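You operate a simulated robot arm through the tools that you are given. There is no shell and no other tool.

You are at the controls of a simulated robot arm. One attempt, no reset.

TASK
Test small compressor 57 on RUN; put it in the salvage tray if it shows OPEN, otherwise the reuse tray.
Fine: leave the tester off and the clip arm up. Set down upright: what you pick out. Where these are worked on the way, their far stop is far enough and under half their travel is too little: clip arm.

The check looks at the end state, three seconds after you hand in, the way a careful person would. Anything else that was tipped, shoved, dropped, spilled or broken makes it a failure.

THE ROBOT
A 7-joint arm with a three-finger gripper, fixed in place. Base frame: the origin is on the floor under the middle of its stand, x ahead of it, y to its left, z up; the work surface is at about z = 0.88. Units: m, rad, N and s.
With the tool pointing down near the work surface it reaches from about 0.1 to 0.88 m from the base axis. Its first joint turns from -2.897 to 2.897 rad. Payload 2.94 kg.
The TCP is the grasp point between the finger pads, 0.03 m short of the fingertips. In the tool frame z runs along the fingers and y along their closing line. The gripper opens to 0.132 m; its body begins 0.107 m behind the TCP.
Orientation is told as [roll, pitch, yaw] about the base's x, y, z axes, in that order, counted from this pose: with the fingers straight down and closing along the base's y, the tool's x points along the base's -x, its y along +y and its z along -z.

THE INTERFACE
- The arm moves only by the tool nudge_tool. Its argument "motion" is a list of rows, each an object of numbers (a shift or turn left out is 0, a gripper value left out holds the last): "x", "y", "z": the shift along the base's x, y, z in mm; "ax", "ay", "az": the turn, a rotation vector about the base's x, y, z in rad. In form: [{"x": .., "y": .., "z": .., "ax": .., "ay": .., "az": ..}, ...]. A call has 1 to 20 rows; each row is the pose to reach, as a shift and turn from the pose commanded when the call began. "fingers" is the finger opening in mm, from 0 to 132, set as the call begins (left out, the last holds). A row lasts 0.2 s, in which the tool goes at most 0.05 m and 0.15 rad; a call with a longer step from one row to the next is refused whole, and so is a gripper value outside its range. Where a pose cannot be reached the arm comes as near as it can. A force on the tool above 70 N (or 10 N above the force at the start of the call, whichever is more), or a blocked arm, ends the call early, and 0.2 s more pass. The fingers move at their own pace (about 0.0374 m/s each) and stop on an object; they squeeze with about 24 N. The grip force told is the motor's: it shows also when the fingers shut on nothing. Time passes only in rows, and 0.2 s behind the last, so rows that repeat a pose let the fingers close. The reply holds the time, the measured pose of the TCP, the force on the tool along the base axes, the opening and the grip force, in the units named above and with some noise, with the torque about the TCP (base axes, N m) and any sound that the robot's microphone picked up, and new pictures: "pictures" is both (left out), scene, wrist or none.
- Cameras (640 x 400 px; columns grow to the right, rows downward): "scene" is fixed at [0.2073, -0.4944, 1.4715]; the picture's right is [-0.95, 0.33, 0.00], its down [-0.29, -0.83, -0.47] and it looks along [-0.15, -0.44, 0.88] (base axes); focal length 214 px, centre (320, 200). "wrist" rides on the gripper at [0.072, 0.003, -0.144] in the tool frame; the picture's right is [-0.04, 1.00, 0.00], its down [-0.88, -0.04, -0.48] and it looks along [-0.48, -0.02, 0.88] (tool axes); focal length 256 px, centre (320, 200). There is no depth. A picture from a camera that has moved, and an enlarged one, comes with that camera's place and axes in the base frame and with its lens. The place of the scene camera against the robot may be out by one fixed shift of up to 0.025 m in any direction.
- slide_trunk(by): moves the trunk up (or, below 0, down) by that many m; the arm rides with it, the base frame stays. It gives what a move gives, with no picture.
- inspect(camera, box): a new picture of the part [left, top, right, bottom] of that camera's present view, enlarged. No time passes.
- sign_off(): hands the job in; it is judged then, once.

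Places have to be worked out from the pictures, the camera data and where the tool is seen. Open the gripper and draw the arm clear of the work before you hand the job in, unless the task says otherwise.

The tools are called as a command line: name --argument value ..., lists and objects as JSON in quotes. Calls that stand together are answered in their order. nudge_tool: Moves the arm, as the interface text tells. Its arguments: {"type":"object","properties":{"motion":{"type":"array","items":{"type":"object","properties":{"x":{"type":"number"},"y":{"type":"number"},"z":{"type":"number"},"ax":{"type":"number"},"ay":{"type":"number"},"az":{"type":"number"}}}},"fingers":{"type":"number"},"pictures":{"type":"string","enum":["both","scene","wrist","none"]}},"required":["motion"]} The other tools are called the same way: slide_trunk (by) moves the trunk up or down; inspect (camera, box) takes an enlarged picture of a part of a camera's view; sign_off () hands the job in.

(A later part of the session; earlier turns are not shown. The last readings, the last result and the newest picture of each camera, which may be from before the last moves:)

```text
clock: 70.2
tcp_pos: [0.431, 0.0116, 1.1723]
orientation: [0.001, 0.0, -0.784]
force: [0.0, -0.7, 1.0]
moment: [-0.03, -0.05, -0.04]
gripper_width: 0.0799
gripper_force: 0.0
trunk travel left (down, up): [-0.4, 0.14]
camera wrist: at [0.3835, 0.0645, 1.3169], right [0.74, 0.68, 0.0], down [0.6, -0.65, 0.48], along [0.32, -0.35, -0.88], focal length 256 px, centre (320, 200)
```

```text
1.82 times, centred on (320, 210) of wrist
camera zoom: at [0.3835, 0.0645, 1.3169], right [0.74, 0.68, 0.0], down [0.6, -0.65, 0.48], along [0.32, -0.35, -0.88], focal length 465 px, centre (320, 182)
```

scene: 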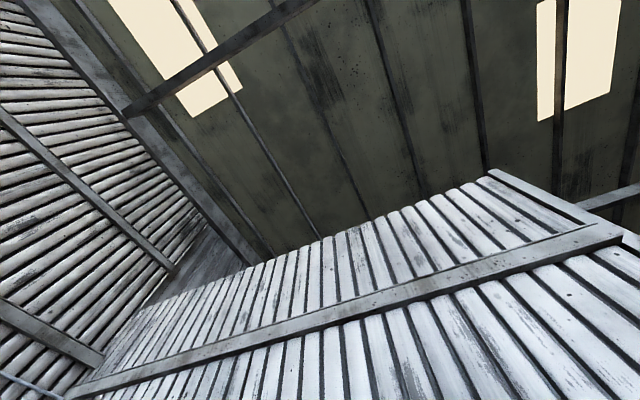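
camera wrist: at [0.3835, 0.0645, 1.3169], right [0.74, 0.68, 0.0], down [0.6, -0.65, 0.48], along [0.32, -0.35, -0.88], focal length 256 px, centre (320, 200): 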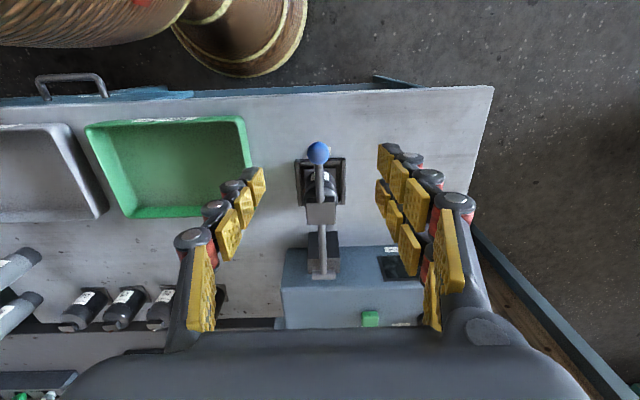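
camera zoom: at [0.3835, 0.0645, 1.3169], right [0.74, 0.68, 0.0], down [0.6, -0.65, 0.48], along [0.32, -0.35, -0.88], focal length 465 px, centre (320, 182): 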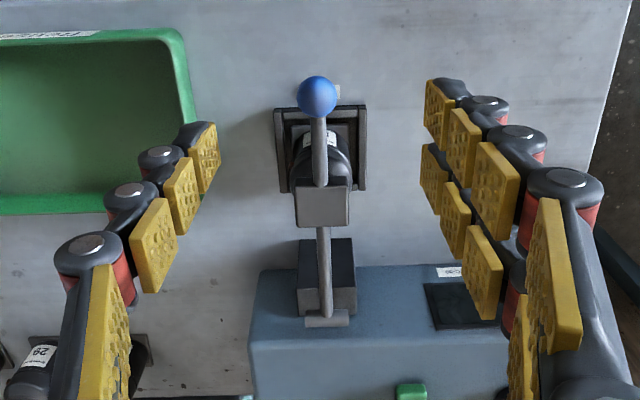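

The lever stays down with its head over the compressor, slightly past horizontal. To be sure it's on the far stop, I close the fingers and press gently on the ball from above.

nudge_tool --motion '[{"x": 8, "y": -9, "z": 0}, {"x": 16, "y": -18, "z": 0}, {"x": 24, "y": -27, "z": -15}, {"x": 30, "y": -34, "z": -40}, {"x": 30, "y": -34, "z": -80}, {"x": 30, "y": -34, "z": -115}, {"x": 30, "y": -34, "z": -138}]' --fingers 0 --pictures "wrist"

inspect --camera "wrist" --box '[240, 120, 420, 330]'

```text
clock: 71.8
tcp_pos: [0.4635, -0.0205, 1.0368]
orientation: [-0.001, -0.002, -0.786]
force: [1.2, -0.7, -0.2]
moment: [0.03, 0.03, -0.01]
gripper_width: 0.0
gripper_force: 24.2
trunk travel left (down, up): [-0.4, 0.14]
camera wrist: at [0.414, 0.0313, 1.1822], right [0.74, 0.68, 0.0], down [0.6, -0.65, 0.48], along [0.32, -0.35, -0.88], focal length 256 px, centre (320, 200)
```

wrist: 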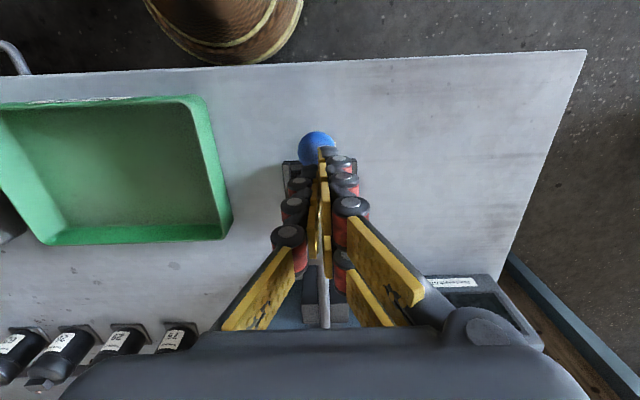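

```text
1.90 times, centred on (330, 225) of wrist
camera zoom: at [0.414, 0.0313, 1.1822], right [0.74, 0.68, 0.0], down [0.6, -0.65, 0.48], along [0.32, -0.35, -0.88], focal length 488 px, centre (301, 152)
```

zoom: 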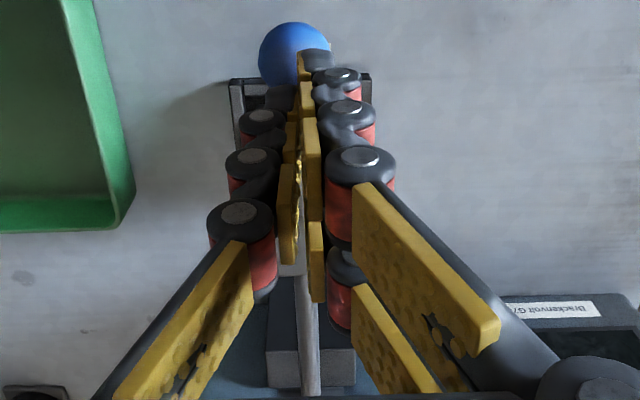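

The ball is directly under the closed fingertips. I press down in small steps until I feel it.

nudge_tool --motion '[{"z": -8}, {"z": -16}, {"z": -22}]' --pictures "none"

nudge_tool --motion '[{"z": -2}, {"z": -4}]' --pictures "none"

```text
clock: 72.4
tcp_pos: [0.4721, -0.0212, 1.0305]
orientation: [0.01, -0.015, -0.783]
force: [6.3, 7.3, 19.5]
moment: [0.26, 0.62, -0.15]
gripper_width: 0.0001
gripper_force: 28.7
trunk travel left (down, up): [-0.4, 0.14]
stopped in row 3: the force on the tool passed its limit at 80 N (the readings are from after the stop); the commanded pose is now the measured one
```

```text
clock: 73.0
tcp_pos: [0.4722, -0.0204, 1.026]
orientation: [0.013, -0.015, -0.784]
force: [18.4, 16.6, 56.4]
moment: [1.09, 0.22, -0.55]
gripper_width: 0.006
gripper_force: 28.6
trunk travel left (down, up): [-0.4, 0.14]
```

Contact came early and hard (about 80 N) with the lever not giving, so it is on its far stop. I back off upward at once.

nudge_tool --motion '[{"z": 10}, {"z": 30}, {"x": -10, "y": 10, "z": 70}, {"x": -25, "y": 25, "z": 110}, {"x": -45, "y": 45, "z": 150}, {"x": -60, "y": 60, "z": 180}]' --fingers 0 --pictures "wrist"

inspect --camera "wrist" --box '[220, 100, 420, 320]'

```text
clock: 74.4
tcp_pos: [0.4061, 0.0368, 1.2049]
orientation: [0.006, -0.005, -0.783]
force: [-0.1, -0.1, 0.4]
moment: [-0.02, 0.0, -0.04]
gripper_width: 0.0
gripper_force: 28.7
trunk travel left (down, up): [-0.4, 0.14]
camera wrist: at [0.3558, 0.0897, 1.3491], right [0.74, 0.68, 0.01], down [0.59, -0.65, 0.48], along [0.33, -0.35, -0.88], focal length 256 px, centre (320, 200)
```

wrist: 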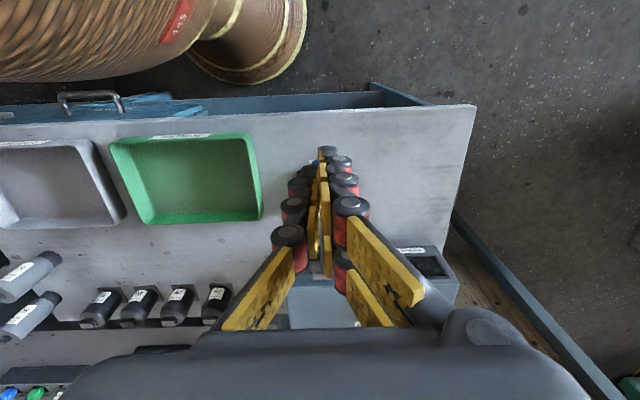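

```text
1.82 times, centred on (320, 210) of wrist
camera zoom: at [0.3558, 0.0897, 1.3491], right [0.74, 0.68, 0.01], down [0.59, -0.65, 0.48], along [0.33, -0.35, -0.88], focal length 465 px, centre (320, 182)
```

zoom: 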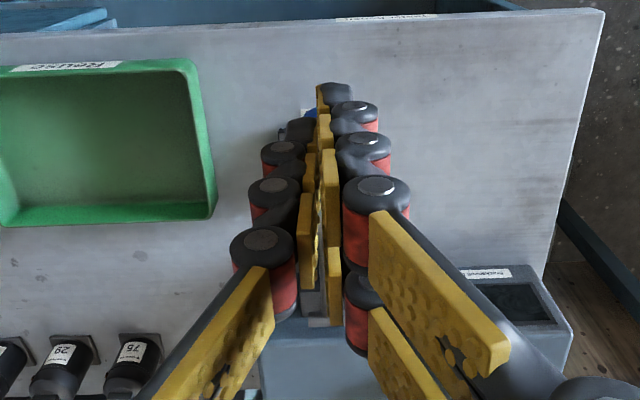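

Backed off cleanly. Next I open the fingers and move to view the lever from the other side plus the knob and display.

nudge_tool --motion '[{"x": 39, "y": -5, "z": 20, "ax": -0.006, "ay": 0.005}, {"x": 78, "y": -10, "z": 45, "ax": -0.006, "ay": 0.005}, {"x": 117, "y": -16, "z": 45, "ax": -0.006, "ay": 0.005}, {"x": 156, "y": -21, "z": 45, "ax": -0.006, "ay": 0.005}, {"x": 195, "y": -26, "z": 45, "ax": -0.006, "ay": 0.005}, {"x": 234, "y": -32, "z": 45, "ax": -0.006, "ay": 0.005}, {"x": 274, "y": -37, "z": 45, "ax": -0.006, "ay": 0.005}]' --fingers 110 --pictures "wrist"

inspect --camera "wrist" --box '[260, 120, 400, 280]'

inspect --camera "wrist" --box '[140, 60, 330, 280]'

```text
clock: 76.0
tcp_pos: [0.6851, -0.0005, 1.2438]
orientation: [-0.002, -0.007, -0.784]
force: [-0.5, -0.6, 0.2]
moment: [0.01, 0.03, 0.01]
gripper_width: 0.1095
gripper_force: 0.2
trunk travel left (down, up): [-0.4, 0.14]
camera wrist: at [0.6366, 0.053, 1.3884], right [0.74, 0.68, 0.0], down [0.59, -0.64, 0.48], along [0.32, -0.36, -0.88], focal length 256 px, centre (320, 200)
```

wrist: 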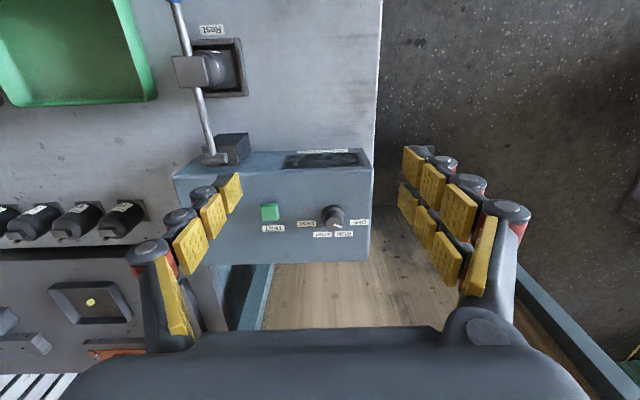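

```text
2.50 times, centred on (330, 200) of wrist
camera zoom: at [0.6366, 0.053, 1.3884], right [0.74, 0.68, 0.0], down [0.59, -0.64, 0.48], along [0.32, -0.36, -0.88], focal length 640 px, centre (295, 200)
```

zoom: 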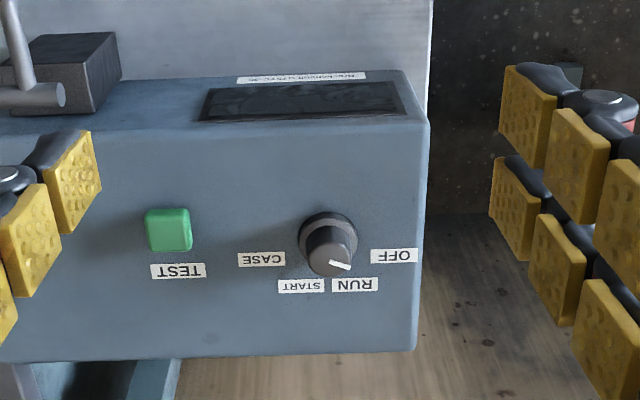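

```text
1.82 times, centred on (235, 170) of wrist
camera zoom: at [0.6366, 0.053, 1.3884], right [0.74, 0.68, 0.0], down [0.59, -0.64, 0.48], along [0.32, -0.36, -0.88], focal length 465 px, centre (474, 254)
```

zoom: 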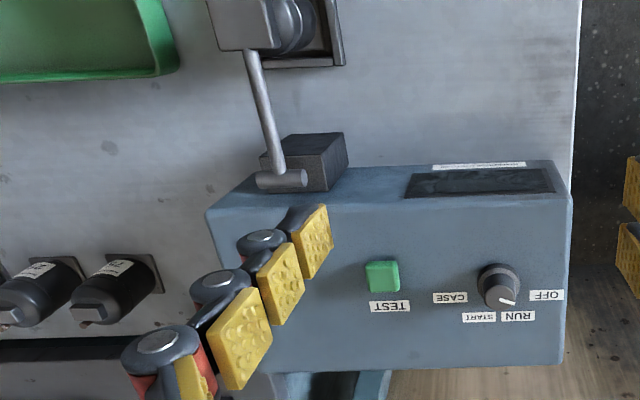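

The knob centre is at about (0.8195,-0.109), top z≈1.032, pointing at OFF (≈23°); RUN lies ≈45° clockwise from it. I move above the knob with a yaw near +0.1 so that I can turn it clockwise.

nudge_tool --motion '[{"x": 20, "y": -16, "z": 0, "az": 0.13}, {"x": 40, "y": -32, "z": 0, "az": 0.26}, {"x": 60, "y": -48, "z": -10, "az": 0.39}, {"x": 80, "y": -64, "z": -20, "az": 0.52}, {"x": 100, "y": -80, "z": -35, "az": 0.65}, {"x": 118, "y": -95, "z": -50, "az": 0.77}, {"x": 134, "y": -108, "z": -65, "ax": 0.001, "ay": 0.006, "az": 0.884}, {"x": 134, "y": -108, "z": -85, "ax": 0.001, "ay": 0.006, "az": 0.884}]' --fingers 75 --pictures "wrist"

inspect --camera "wrist" --box '[240, 80, 400, 200]'

```text
clock: 77.8
tcp_pos: [0.8172, -0.1088, 1.1639]
orientation: [-0.004, -0.001, 0.101]
force: [0.4, -0.4, 1.0]
moment: [-0.03, -0.01, -0.02]
gripper_width: 0.0748
gripper_force: 0.1
trunk travel left (down, up): [-0.4, 0.14]
camera wrist: at [0.7444, -0.1137, 1.3084], right [-0.06, 1.0, 0.0], down [0.88, 0.05, 0.48], along [0.48, 0.03, -0.88], focal length 256 px, centre (320, 200)
```

wrist: 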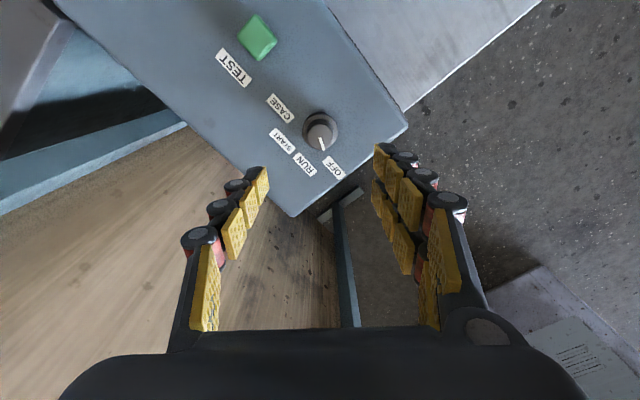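

```text
3.33 times, centred on (320, 140) of wrist
camera zoom: at [0.7444, -0.1137, 1.3084], right [-0.06, 1.0, 0.0], down [0.88, 0.05, 0.48], along [0.48, 0.03, -0.88], focal length 853 px, centre (320, 400)
```

zoom: 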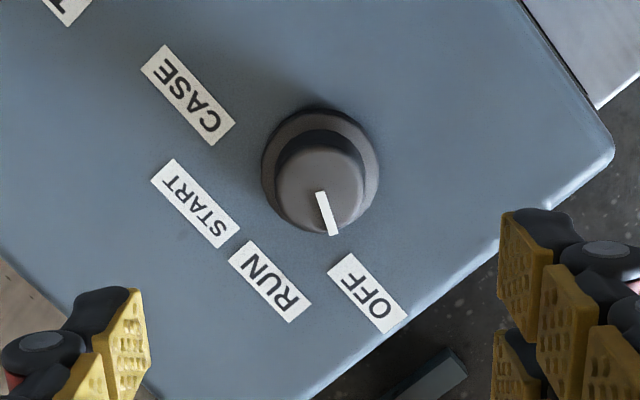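

The knob is exactly under the TCP, pointer on OFF. I descend around it to z≈1.036.

nudge_tool --motion '[{"z": -35}, {"z": -70}, {"z": -100}, {"z": -120}, {"z": -126}]' --fingers 65 --pictures "wrist"

```text
clock: 79.0
tcp_pos: [0.8166, -0.1074, 1.037]
orientation: [-0.001, -0.002, 0.101]
force: [-0.7, -0.4, 0.0]
moment: [0.01, -0.03, -0.02]
gripper_width: 0.0648
gripper_force: 0.1
trunk travel left (down, up): [-0.4, 0.14]
camera wrist: at [0.7446, -0.1125, 1.1813], right [-0.06, 1.0, 0.0], down [0.88, 0.05, 0.48], along [0.48, 0.03, -0.88], focal length 256 px, centre (320, 200)
```

wrist: 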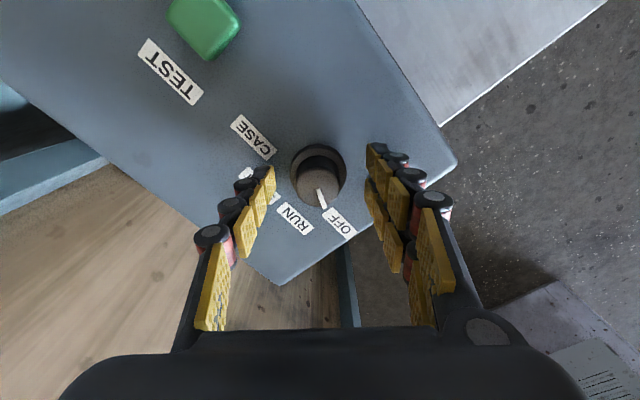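

The knob is between the fingers with no contact. Closing on it.

nudge_tool --motion '[{"z": 0}, {"z": 0}, {"z": 0}, {"z": 0}, {"z": 0}]' --fingers 0 --pictures "wrist"

```text
clock: 80.2
tcp_pos: [0.8169, -0.1093, 1.0402]
orientation: [-0.002, -0.006, 0.101]
force: [3.8, -8.1, 20.3]
moment: [-0.35, 0.57, 0.01]
gripper_width: 0.0305
gripper_force: 41.9
trunk travel left (down, up): [-0.4, 0.14]
camera wrist: at [0.7447, -0.1139, 1.1844], right [-0.06, 1.0, 0.0], down [0.87, 0.05, 0.48], along [0.48, 0.02, -0.88], focal length 256 px, centre (320, 200)
```

wrist: 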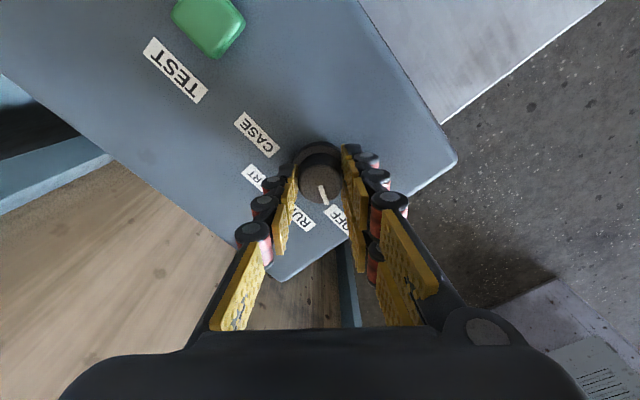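

The knob is gripped (30.5 mm). I turn it clockwise by about 46°, easing up 2 mm.

nudge_tool --motion '[{"z": 2, "az": -0.08}, {"z": 2, "az": -0.18}, {"z": 2, "az": -0.28}, {"z": 2, "az": -0.38}, {"z": 2, "az": -0.48}, {"z": 2, "az": -0.58}, {"z": 2, "az": -0.68}, {"z": 2, "az": -0.76}, {"z": 2, "az": -0.8}, {"z": 2, "az": -0.8}]' --pictures "wrist"

inspect --camera "wrist" --box '[220, 110, 420, 260]'

```text
clock: 82.4
tcp_pos: [0.8171, -0.1102, 1.0401]
orientation: [0.001, -0.005, -0.7]
force: [23.2, -22.0, 21.1]
moment: [-0.57, -0.34, 0.03]
gripper_width: 0.0306
gripper_force: 45.3
trunk travel left (down, up): [-0.4, 0.14]
camera wrist: at [0.7636, -0.0612, 1.1846], right [0.68, 0.74, 0.0], down [0.65, -0.59, 0.48], along [0.35, -0.32, -0.88], focal length 256 px, centre (320, 200)
```

wrist: 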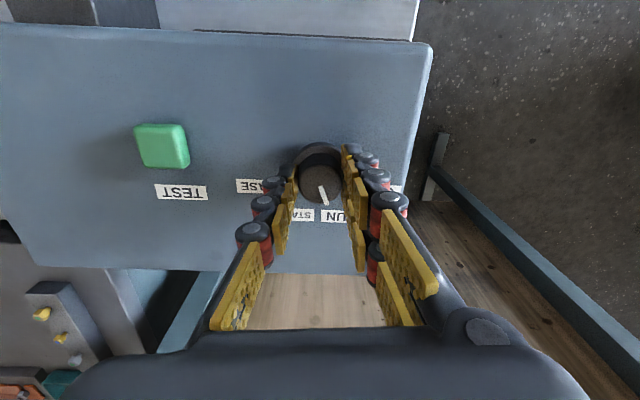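

```text
2.67 times, centred on (320, 185) of wrist
camera zoom: at [0.7636, -0.0612, 1.1846], right [0.68, 0.74, 0.0], down [0.65, -0.59, 0.48], along [0.35, -0.32, -0.88], focal length 683 px, centre (320, 240)
```

zoom: 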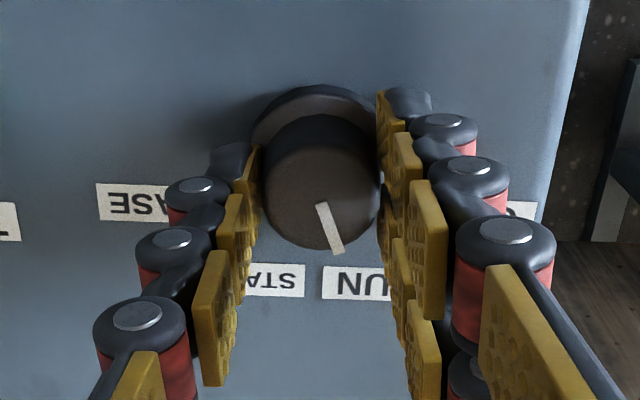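

The knob turned with the fingers and its pointer now heads to RUN. I release and check.

nudge_tool --motion '[{"z": 2, "az": 0}, {"z": 2}, {"z": 2}, {"z": 4}]' --fingers 75 --pictures "none"

nudge_tool --motion '[{"z": 20}, {"z": 50}, {"z": 90}, {"z": 130}]' --pictures "wrist"

inspect --camera "wrist" --box '[220, 60, 420, 210]'

```text
clock: 83.4
tcp_pos: [0.8141, -0.1068, 1.0418]
orientation: [-0.004, -0.001, -0.699]
force: [0.0, 0.1, -1.3]
moment: [0.0, -0.02, 0.0]
gripper_width: 0.075
gripper_force: 0.1
trunk travel left (down, up): [-0.4, 0.14]
```

```text
clock: 84.4
tcp_pos: [0.8139, -0.1096, 1.1734]
orientation: [-0.003, -0.001, -0.7]
force: [-0.3, 0.6, -0.2]
moment: [0.04, -0.02, 0.03]
gripper_width: 0.0748
gripper_force: 0.0
trunk travel left (down, up): [-0.4, 0.14]
camera wrist: at [0.7604, -0.0608, 1.3191], right [0.68, 0.74, 0.0], down [0.65, -0.59, 0.48], along [0.35, -0.32, -0.88], focal length 256 px, centre (320, 200)
```

wrist: 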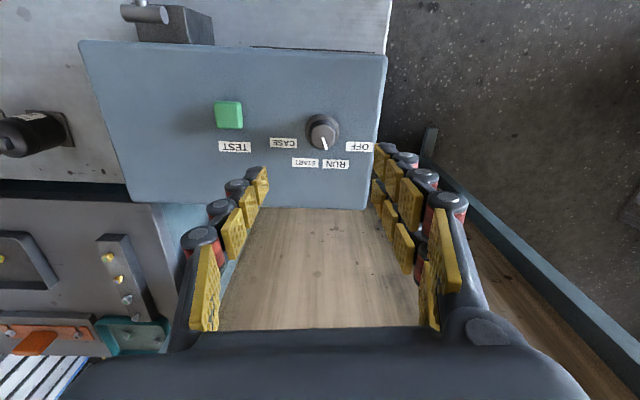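

```text
2.67 times, centred on (320, 135) of wrist
camera zoom: at [0.7604, -0.0608, 1.3191], right [0.68, 0.74, 0.0], down [0.65, -0.59, 0.48], along [0.35, -0.32, -0.88], focal length 683 px, centre (320, 373)
```

zoom: 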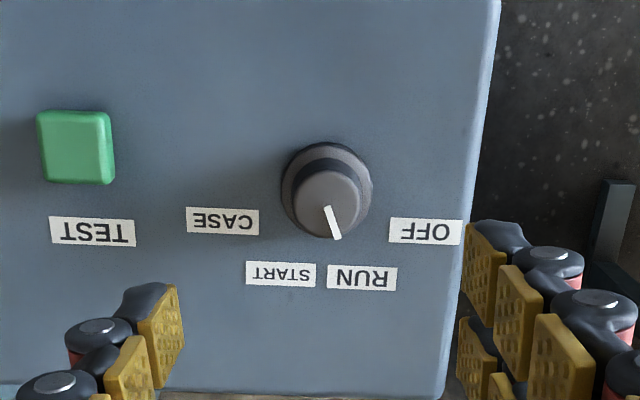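

The pointer is on RUN (about -24° against the label's -21°). The TEST button sits at about (0.730,-0.176). I close the fingers and go above it.

nudge_tool --motion '[{"x": -25, "y": -20, "z": 0, "az": -0.03}, {"x": -55, "y": -43, "z": 0, "az": -0.06}, {"x": -84, "y": -66, "z": -10, "az": -0.085}, {"x": -84, "y": -66, "z": -40, "az": -0.085}, {"x": -84, "y": -66, "z": -70, "az": -0.085}, {"x": -84, "y": -66, "z": -90, "az": -0.085}]' --fingers 0 --pictures "wrist"

inspect --camera "wrist" --box '[240, 60, 460, 230]'

```text
clock: 85.8
tcp_pos: [0.7325, -0.1731, 1.0824]
orientation: [-0.004, -0.003, -0.785]
force: [-0.6, -0.1, 0.5]
moment: [0.01, 0.04, 0.01]
gripper_width: 0.0
gripper_force: 21.2
trunk travel left (down, up): [-0.4, 0.14]
camera wrist: at [0.6849, -0.1195, 1.2268], right [0.74, 0.68, 0.0], down [0.6, -0.65, 0.48], along [0.32, -0.35, -0.88], focal length 256 px, centre (320, 200)
```

wrist: 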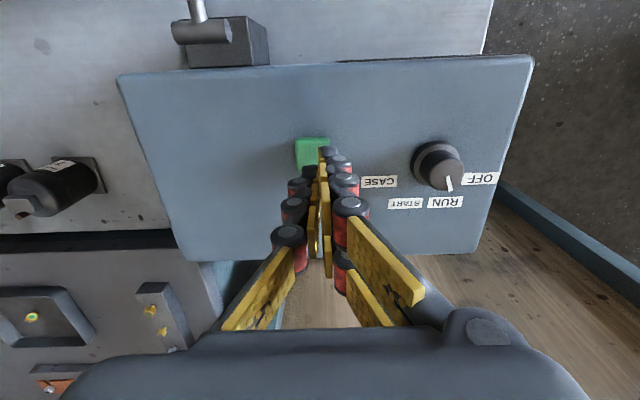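

```text
2.35 times, centred on (350, 145) of wrist
camera zoom: at [0.6849, -0.1195, 1.2268], right [0.74, 0.68, 0.0], down [0.6, -0.65, 0.48], along [0.32, -0.35, -0.88], focal length 602 px, centre (249, 329)
```

zoom: 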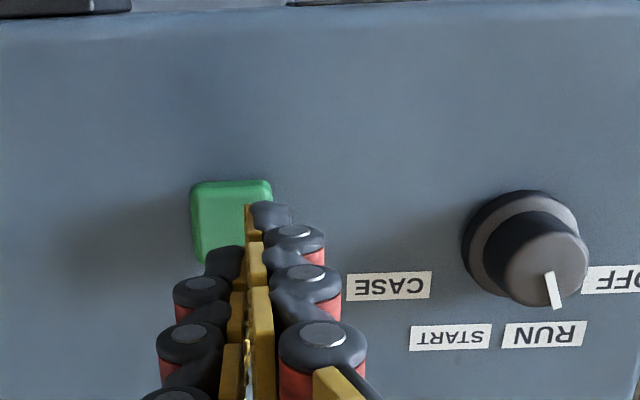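

The button is ~6 mm to the -row side of the fingertips. I shift over it and lower to just above.

nudge_tool --motion '[{"x": -4, "y": -4, "z": -5}, {"x": -4, "y": -4, "z": -15}, {"x": -4, "y": -4, "z": -24}, {"x": -4, "y": -4, "z": -28}]' --pictures "wrist"

nudge_tool --motion '[{"z": -1}, {"z": -2}, {"z": -3}, {"z": -4}]' --pictures "none"

```text
clock: 86.8
tcp_pos: [0.7268, -0.1792, 1.0543]
orientation: [-0.002, -0.001, -0.783]
force: [-0.1, 0.1, -0.8]
moment: [0.01, -0.01, 0.06]
gripper_width: 0.0
gripper_force: 23.9
trunk travel left (down, up): [-0.4, 0.14]
camera wrist: at [0.6789, -0.1251, 1.1991], right [0.74, 0.68, 0.0], down [0.6, -0.65, 0.48], along [0.32, -0.35, -0.88], focal length 256 px, centre (320, 200)
```

wrist: 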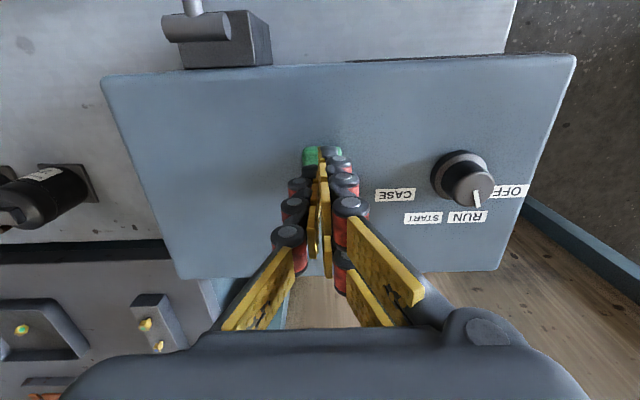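

```text
clock: 87.8
tcp_pos: [0.7267, -0.1777, 1.0505]
orientation: [-0.001, -0.002, -0.783]
force: [0.3, -0.6, 0.8]
moment: [0.01, -0.03, 0.02]
gripper_width: 0.0
gripper_force: 23.9
trunk travel left (down, up): [-0.4, 0.14]
```

No contact at z=1.0505; I continue down in millimetre steps over the TEST button.

nudge_tool --motion '[{"z": -1}, {"z": -2}, {"z": -3}, {"z": -4}]' --pictures "none"

```text
clock: 88.8
tcp_pos: [0.7272, -0.1777, 1.0472]
orientation: [-0.002, -0.001, -0.783]
force: [0.9, 1.0, -0.3]
moment: [-0.01, -0.01, 0.0]
gripper_width: 0.0001
gripper_force: 24.5
trunk travel left (down, up): [-0.4, 0.14]
```

nudge_tool --motion '[{"z": -1}, {"z": -2}, {"z": -3}]' --pictures "none"

```text
clock: 89.6
tcp_pos: [0.7266, -0.1781, 1.0435]
orientation: [0.0, -0.002, -0.783]
force: [0.8, 0.1, -0.3]
moment: [-0.01, 0.0, -0.04]
gripper_width: 0.0002
gripper_force: 23.8
trunk travel left (down, up): [-0.4, 0.14]
```

Still no contact; continuing gently down.

nudge_tool --motion '[{"z": -1}, {"z": -2}, {"z": -3}]' --pictures "none"

```text
clock: 90.4
tcp_pos: [0.7272, -0.1778, 1.0402]
orientation: [-0.001, -0.002, -0.783]
force: [-0.3, -0.3, 1.7]
moment: [-0.02, 0.02, 0.01]
gripper_width: 0.006
gripper_force: 28.6
trunk travel left (down, up): [-0.4, 0.14]
```

The fingers just begin to feel the button. I press another 2 mm.

nudge_tool --motion '[{"z": -1}, {"z": -2}]' --pictures "wrist"

inspect --camera "wrist" --box '[240, 50, 440, 200]'

```text
clock: 91.0
tcp_pos: [0.7291, -0.1778, 1.0388]
orientation: [-0.001, -0.001, -0.783]
force: [0.2, -0.5, 1.5]
moment: [0.01, 0.01, -0.02]
gripper_width: 0.0061
gripper_force: 28.9
trunk travel left (down, up): [-0.4, 0.14]
camera wrist: at [0.6797, -0.1247, 1.1838], right [0.74, 0.68, 0.0], down [0.6, -0.65, 0.48], along [0.32, -0.35, -0.88], focal length 256 px, centre (320, 200)
```

wrist: 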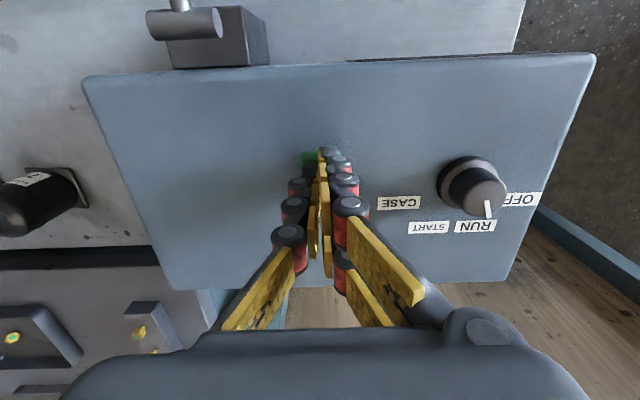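

```text
2.67 times, centred on (340, 125) of wrist
camera zoom: at [0.6797, -0.1247, 1.1838], right [0.74, 0.68, 0.0], down [0.6, -0.65, 0.48], along [0.32, -0.35, -0.88], focal length 683 px, centre (267, 400)
```

zoom: 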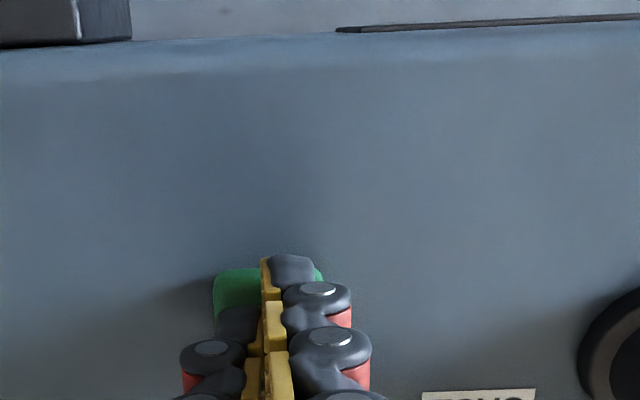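

The fingertips rest on the button with slight force. I press a few millimetres more to actuate it.

nudge_tool --motion '[{"z": -1}, {"z": -2}, {"z": -3}]' --pictures "none"

```text
clock: 91.8
tcp_pos: [0.7277, -0.1787, 1.035]
orientation: [-0.002, -0.001, -0.783]
force: [-1.4, 1.6, 4.2]
moment: [0.04, 0.0, 0.01]
gripper_width: 0.006
gripper_force: 28.1
trunk travel left (down, up): [-0.4, 0.14]
heard: click
```

A click was heard. I release the button and move back toward the robot side to read the display.

nudge_tool --motion '[{"z": 0}, {"z": 8}, {"z": 40}, {"x": -25, "y": 25, "z": 75}, {"x": -55, "y": 55, "z": 95}, {"x": -85, "y": 85, "z": 110}, {"x": -115, "y": 115, "z": 120}]' --pictures "wrist"

inspect --camera "wrist" --box '[330, 120, 480, 240]'

```text
clock: 93.4
tcp_pos: [0.6128, -0.0638, 1.1532]
orientation: [-0.003, -0.002, -0.785]
force: [-0.4, 0.8, 0.2]
moment: [-0.01, -0.01, 0.01]
gripper_width: 0.0
gripper_force: 28.3
trunk travel left (down, up): [-0.4, 0.14]
camera wrist: at [0.5649, -0.0112, 1.2982], right [0.74, 0.68, 0.0], down [0.6, -0.65, 0.48], along [0.32, -0.35, -0.88], focal length 256 px, centre (320, 200)
```

wrist: 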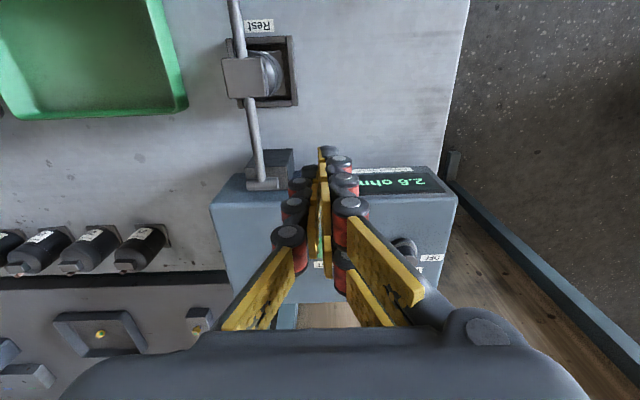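

```text
3.33 times, centred on (405, 180) of wrist
camera zoom: at [0.5649, -0.0112, 1.2982], right [0.74, 0.68, 0.0], down [0.6, -0.65, 0.48], along [0.32, -0.35, -0.88], focal length 853 px, centre (37, 267)
```

zoom: 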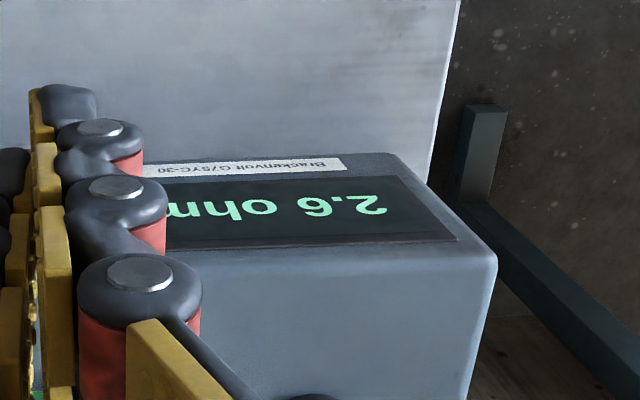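

The display reads a resistance, "2.6 ohm", so not OPEN; part of it is hidden by the fingers. I open them to see the whole display.

nudge_tool --motion '[{"x": -10, "y": 10, "z": 20}, {"x": 0, "y": 40, "z": 40}, {"x": 10, "y": 60, "z": 50}]' --fingers 120 --pictures "wrist"

inspect --camera "wrist" --box '[260, 140, 420, 280]'

inspect --camera "wrist" --box '[120, 60, 300, 220]'

```text
clock: 94.2
tcp_pos: [0.6235, -0.0047, 1.2056]
orientation: [-0.001, -0.001, -0.786]
force: [0.0, 0.5, -0.8]
moment: [0.02, 0.01, 0.01]
gripper_width: 0.055
gripper_force: 0.0
trunk travel left (down, up): [-0.4, 0.14]
camera wrist: at [0.5752, 0.0492, 1.3513], right [0.74, 0.68, 0.0], down [0.59, -0.65, 0.48], along [0.32, -0.35, -0.88], focal length 256 px, centre (320, 200)
```

wrist: 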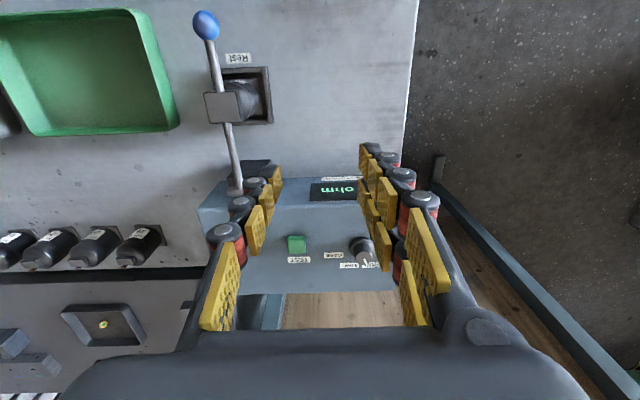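

```text
2.86 times, centred on (340, 210) of wrist
camera zoom: at [0.5752, 0.0492, 1.3513], right [0.74, 0.68, 0.0], down [0.59, -0.65, 0.48], along [0.32, -0.35, -0.88], focal length 731 px, centre (263, 171)
```

zoom: 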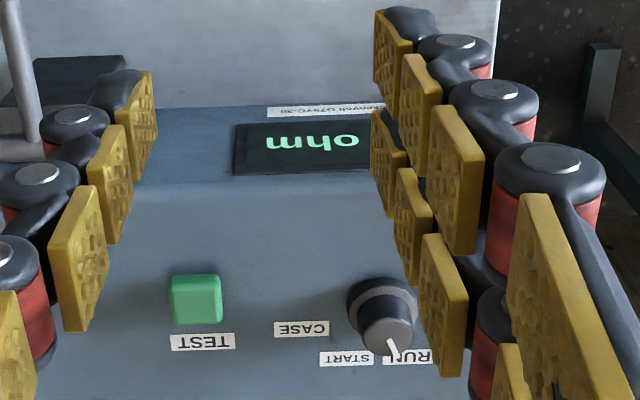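

```text
2.50 times, centred on (210, 140) of wrist
camera zoom: at [0.5752, 0.0492, 1.3513], right [0.74, 0.68, 0.0], down [0.59, -0.65, 0.48], along [0.32, -0.35, -0.88], focal length 640 px, centre (595, 350)
```

zoom: 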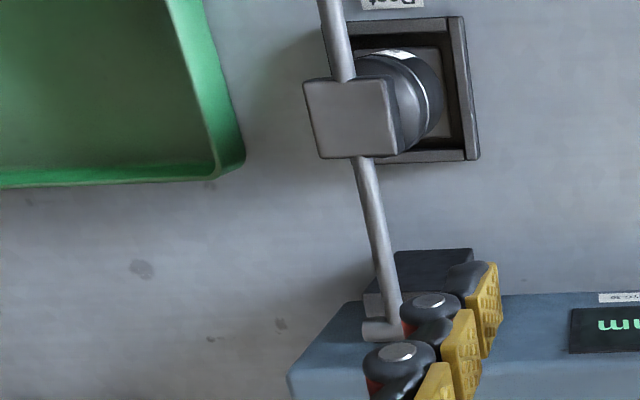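

The rest of the reading ("ohm") is visible; I wait for the fingers to finish opening and read the whole display once more.

nudge_tool --motion '[{"x": 15, "y": 15}, {"x": 30, "y": 30}, {"x": 40, "y": 40}, {"x": 40, "y": 40}, {"x": 40, "y": 40}]' --fingers 120 --pictures "wrist"

inspect --camera "wrist" --box '[240, 150, 380, 270]'

```text
clock: 95.4
tcp_pos: [0.6627, 0.0341, 1.2053]
orientation: [-0.002, -0.002, -0.783]
force: [0.8, 0.8, -0.6]
moment: [0.0, 0.04, 0.01]
gripper_width: 0.12
gripper_force: 0.0
trunk travel left (down, up): [-0.4, 0.14]
camera wrist: at [0.6145, 0.0884, 1.3496], right [0.74, 0.68, 0.0], down [0.6, -0.65, 0.48], along [0.32, -0.35, -0.88], focal length 256 px, centre (320, 200)
```

wrist: 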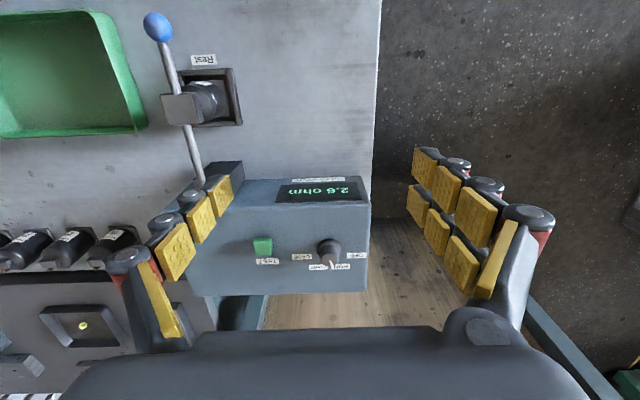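

```text
3.33 times, centred on (310, 210) of wrist
camera zoom: at [0.6145, 0.0884, 1.3496], right [0.74, 0.68, 0.0], down [0.6, -0.65, 0.48], along [0.32, -0.35, -0.88], focal length 853 px, centre (353, 167)
```

zoom: 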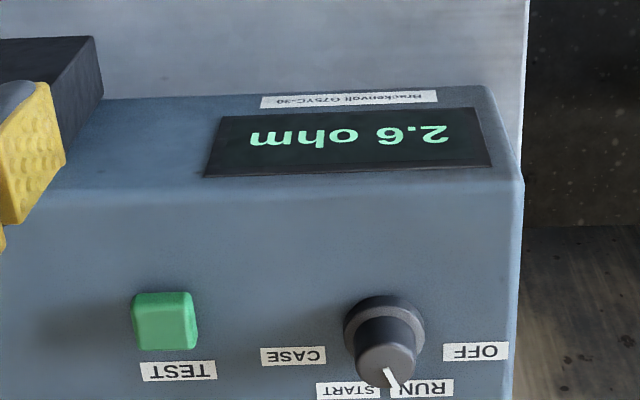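

The display clearly reads 2.6 ohm with the pointer on RUN, so compressor 57 goes to the Reuse (green) tray. First I go back above the knob to switch it OFF.

nudge_tool --motion '[{"x": 31, "y": -28, "z": 0, "az": 0.02}, {"x": 62, "y": -57, "z": 0, "az": 0.04}, {"x": 93, "y": -86, "z": -5, "az": 0.06}, {"x": 124, "y": -115, "z": -20, "az": 0.08}, {"x": 154, "y": -143, "z": -35, "az": 0.083}, {"x": 154, "y": -143, "z": -45, "az": 0.083}]' --fingers 75 --pictures "wrist"

inspect --camera "wrist" --box '[220, 60, 420, 210]'

```text
clock: 96.8
tcp_pos: [0.8169, -0.1063, 1.1605]
orientation: [-0.001, -0.001, -0.7]
force: [-0.2, 0.4, 0.0]
moment: [-0.01, 0.0, -0.01]
gripper_width: 0.0749
gripper_force: 0.0
trunk travel left (down, up): [-0.4, 0.14]
camera wrist: at [0.7653, -0.0573, 1.3056], right [0.68, 0.74, 0.0], down [0.65, -0.59, 0.48], along [0.35, -0.33, -0.88], focal length 256 px, centre (320, 200)
```

wrist: 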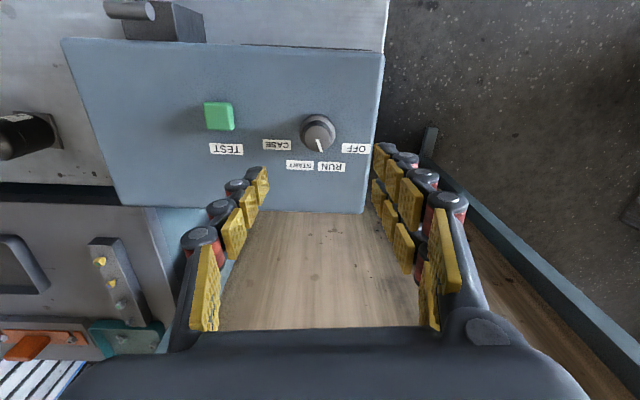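

```text
2.67 times, centred on (320, 135) of wrist
camera zoom: at [0.7653, -0.0573, 1.3056], right [0.68, 0.74, 0.0], down [0.65, -0.59, 0.48], along [0.35, -0.33, -0.88], focal length 683 px, centre (320, 373)
```

zoom: 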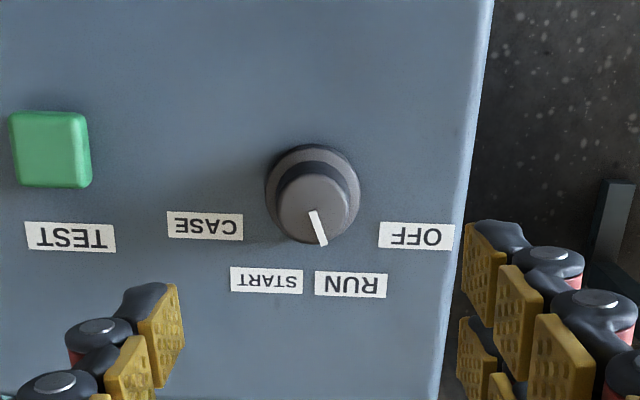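

The knob is about 3 mm off the TCP; I correct, descend around it and grip.

nudge_tool --motion '[{"x": -1, "y": -3, "z": -35}, {"x": -1, "y": -3, "z": -70}, {"x": -1, "y": -3, "z": -100}, {"x": -1, "y": -3, "z": -118}, {"x": -1, "y": -3, "z": -121}]' --fingers 65 --pictures "none"

nudge_tool --motion '[{"z": 0}, {"z": 0}, {"z": 0}, {"z": 0}, {"z": 0}]' --fingers 0 --pictures "wrist"

```text
clock: 98.0
tcp_pos: [0.8158, -0.1079, 1.0379]
orientation: [-0.004, -0.004, -0.701]
force: [-0.4, 0.9, -0.3]
moment: [-0.03, 0.0, -0.04]
gripper_width: 0.0648
gripper_force: 0.1
trunk travel left (down, up): [-0.4, 0.14]
```

```text
clock: 99.2
tcp_pos: [0.8167, -0.1095, 1.0396]
orientation: [-0.002, -0.001, -0.701]
force: [-4.5, -5.5, 1.8]
moment: [-0.16, 0.17, -0.02]
gripper_width: 0.0303
gripper_force: 41.6
trunk travel left (down, up): [-0.4, 0.14]
camera wrist: at [0.7633, -0.0601, 1.1848], right [0.68, 0.74, 0.0], down [0.65, -0.59, 0.48], along [0.35, -0.32, -0.88], focal length 256 px, centre (320, 200)
```

wrist: 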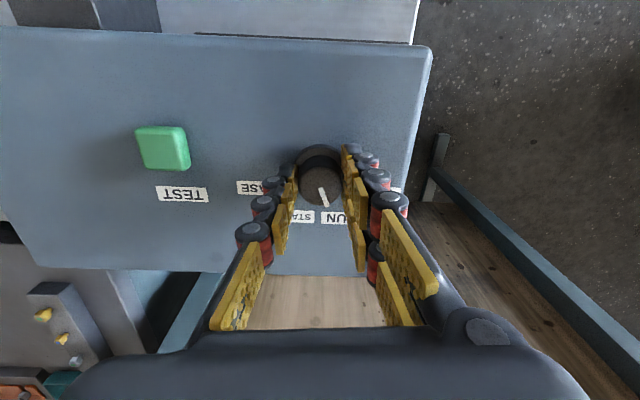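

The knob is gripped cleanly. I turn it back counter-clockwise by about 47° to OFF.

nudge_tool --motion '[{"az": 0.08}, {"az": 0.18}, {"az": 0.28}, {"az": 0.38}, {"az": 0.48}, {"az": 0.58}, {"az": 0.68}, {"az": 0.77}, {"az": 0.82}, {"az": 0.82}]' --pictures "none"

nudge_tool --motion '[{"z": 0}, {"z": 0}, {"z": 0}, {"z": 2}]' --fingers 75 --pictures "none"

nudge_tool --motion '[{"z": 20}, {"z": 50}, {"z": 90}, {"z": 130}]' --pictures "wrist"

inspect --camera "wrist" --box '[240, 80, 400, 200]'

```text
clock: 101.4
tcp_pos: [0.8163, -0.1094, 1.0404]
orientation: [-0.002, -0.002, 0.118]
force: [4.4, -10.9, 0.3]
moment: [-0.29, -0.41, -0.43]
gripper_width: 0.0306
gripper_force: 44.7
trunk travel left (down, up): [-0.4, 0.14]
```

```text
clock: 102.4
tcp_pos: [0.8148, -0.1075, 1.0415]
orientation: [-0.002, -0.003, 0.119]
force: [-0.2, 0.0, 0.1]
moment: [0.0, -0.02, -0.02]
gripper_width: 0.0751
gripper_force: 0.1
trunk travel left (down, up): [-0.4, 0.14]
```

```text
clock: 103.4
tcp_pos: [0.8154, -0.1106, 1.1679]
orientation: [-0.001, 0.0, 0.118]
force: [-0.5, -0.4, -1.1]
moment: [0.0, -0.06, -0.01]
gripper_width: 0.0755
gripper_force: 0.1
trunk travel left (down, up): [-0.4, 0.14]
camera wrist: at [0.7438, -0.1153, 1.3126], right [-0.08, 1.0, 0.0], down [0.88, 0.07, 0.48], along [0.48, 0.03, -0.88], focal length 256 px, centre (320, 200)
```

wrist: 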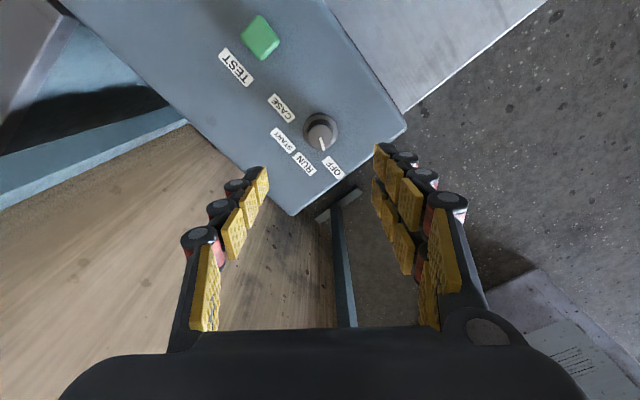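

```text
3.33 times, centred on (320, 140) of wrist
camera zoom: at [0.7438, -0.1153, 1.3126], right [-0.08, 1.0, 0.0], down [0.88, 0.07, 0.48], along [0.48, 0.03, -0.88], focal length 853 px, centre (320, 400)
```

zoom: 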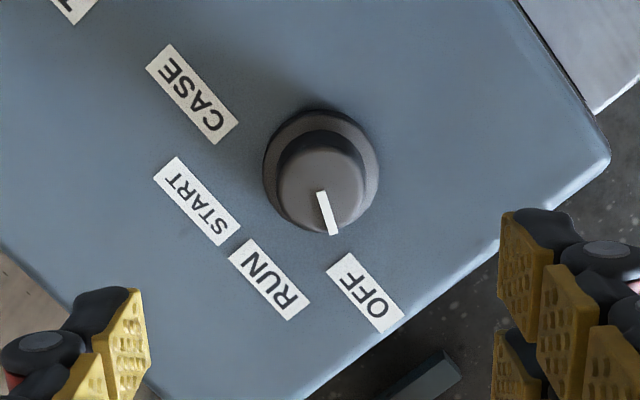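

The pointer is back on OFF (same as at the start, against its stop). Next I go back above the lever ball at about (0.450,-0.017) to raise the clip arm.

nudge_tool --motion '[{"x": -36, "y": 9, "z": 20, "az": -0.09}, {"x": -73, "y": 19, "z": 30, "az": -0.18}, {"x": -110, "y": 28, "z": 30, "az": -0.27}, {"x": -147, "y": 38, "z": 30, "az": -0.36}, {"x": -184, "y": 47, "z": 30, "az": -0.45}, {"x": -221, "y": 57, "z": 30, "az": -0.54}, {"x": -258, "y": 66, "z": 30, "az": -0.63}, {"x": -295, "y": 76, "z": 20, "az": -0.72}, {"x": -331, "y": 85, "z": 0, "az": -0.81}, {"x": -365, "y": 94, "z": -20, "az": -0.903}, {"x": -365, "y": 94, "z": -50, "az": -0.903}]' --fingers 80 --pictures "wrist"

inspect --camera "wrist" --box '[230, 80, 410, 260]'

```text
clock: 105.8
tcp_pos: [0.452, -0.0163, 1.122]
orientation: [-0.001, -0.002, -0.786]
force: [0.7, -0.5, -0.1]
moment: [-0.05, 0.01, -0.02]
gripper_width: 0.0802
gripper_force: 0.0
trunk travel left (down, up): [-0.4, 0.14]
camera wrist: at [0.4038, 0.0364, 1.2666], right [0.74, 0.68, 0.0], down [0.59, -0.65, 0.48], along [0.32, -0.35, -0.88], focal length 256 px, centre (320, 200)
```

wrist: 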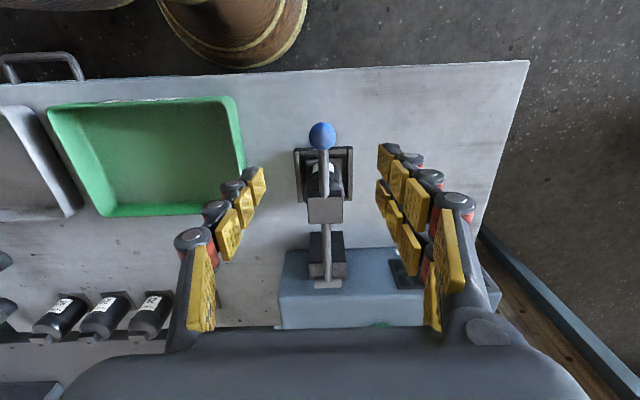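

```text
2.22 times, centred on (320, 170) of wrist
camera zoom: at [0.4038, 0.0364, 1.2666], right [0.74, 0.68, 0.0], down [0.59, -0.65, 0.48], along [0.32, -0.35, -0.88], focal length 569 px, centre (320, 267)
```

zoom: 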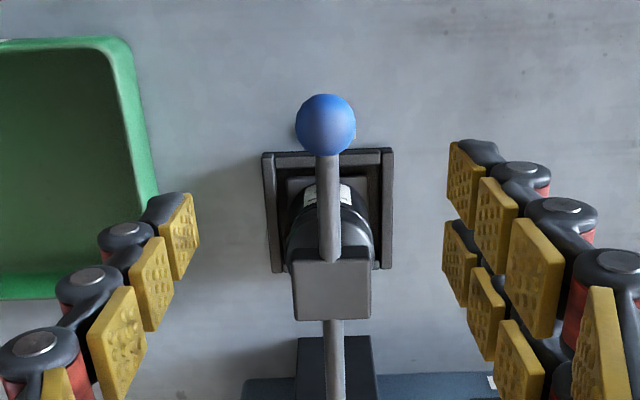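

The ball is at about (0.4555,-0.016,0.982), nearly under the TCP. I shift 3 mm and lower around it.

nudge_tool --motion '[{"x": 3, "z": -35}, {"x": 3, "z": -70}, {"x": 3, "z": -105}, {"x": 3, "z": -128}, {"x": 3, "z": -137}]' --fingers 80 --pictures "wrist"

inspect --camera "wrist" --box '[230, 110, 410, 290]'

```text
clock: 107.0
tcp_pos: [0.4539, -0.0135, 0.9853]
orientation: [-0.001, -0.002, -0.783]
force: [0.0, 0.0, -0.1]
moment: [0.01, 0.03, -0.01]
gripper_width: 0.0802
gripper_force: 0.1
trunk travel left (down, up): [-0.4, 0.14]
camera wrist: at [0.4059, 0.039, 1.13], right [0.74, 0.68, 0.0], down [0.6, -0.65, 0.48], along [0.32, -0.35, -0.88], focal length 256 px, centre (320, 200)
```

wrist: 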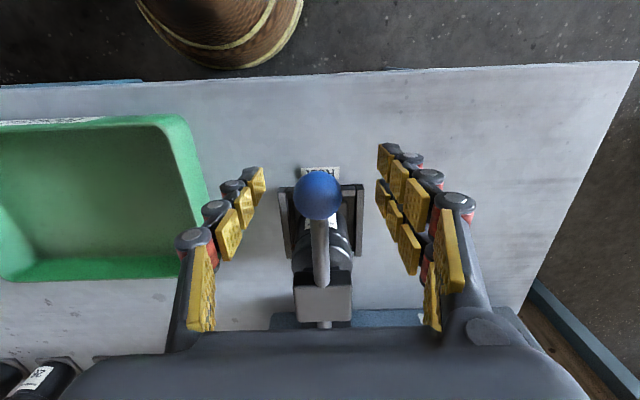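

```text
2.22 times, centred on (320, 200) of wrist
camera zoom: at [0.4059, 0.039, 1.13], right [0.74, 0.68, 0.0], down [0.6, -0.65, 0.48], along [0.32, -0.35, -0.88], focal length 569 px, centre (320, 200)
```

zoom: 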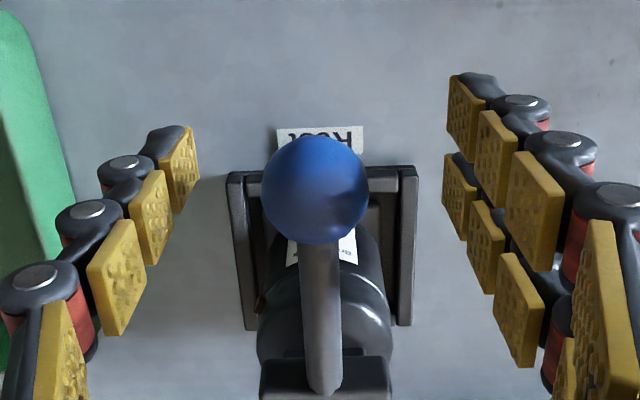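

The ball is centred (within 2 mm). Closing on it.

nudge_tool --motion '[{"z": 2}, {"z": 3}, {"z": 3}, {"z": 3}, {"z": 3}, {"z": 3}, {"z": 3}]' --fingers 0 --pictures "none"

```text
clock: 108.6
tcp_pos: [0.4539, -0.0145, 0.9882]
orientation: [-0.003, -0.001, -0.784]
force: [-2.3, -2.3, -1.3]
moment: [0.13, 0.01, 0.02]
gripper_width: 0.0274
gripper_force: 44.5
trunk travel left (down, up): [-0.4, 0.14]
```

Gripped. I start raising the lever along its arc (radius ≈0.222 m about a pivot at z≈0.984).

nudge_tool --motion '[{"x": 0, "y": 0, "z": 8}, {"x": 0.6, "y": -0.6, "z": 20}, {"x": 1.4, "y": -1.4, "z": 30}, {"x": 2.4, "y": -2.4, "z": 39}, {"x": 3.8, "y": -3.8, "z": 48.5}, {"x": 5.4, "y": -5.4, "z": 58}]' --pictures "wrist"

```text
clock: 110.0
tcp_pos: [0.4604, -0.0211, 1.0456]
orientation: [-0.002, -0.002, -0.784]
force: [5.1, -0.8, -5.2]
moment: [0.6, 0.55, 0.11]
gripper_width: 0.0277
gripper_force: 44.9
trunk travel left (down, up): [-0.4, 0.14]
camera wrist: at [0.4111, 0.0318, 1.1901], right [0.74, 0.68, 0.0], down [0.6, -0.65, 0.48], along [0.32, -0.35, -0.88], focal length 256 px, centre (320, 200)
```

wrist: 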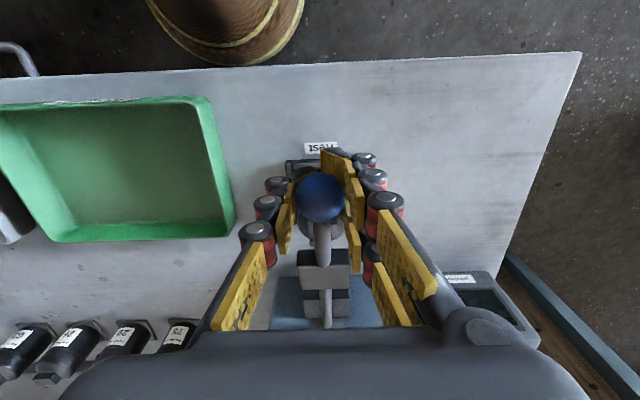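

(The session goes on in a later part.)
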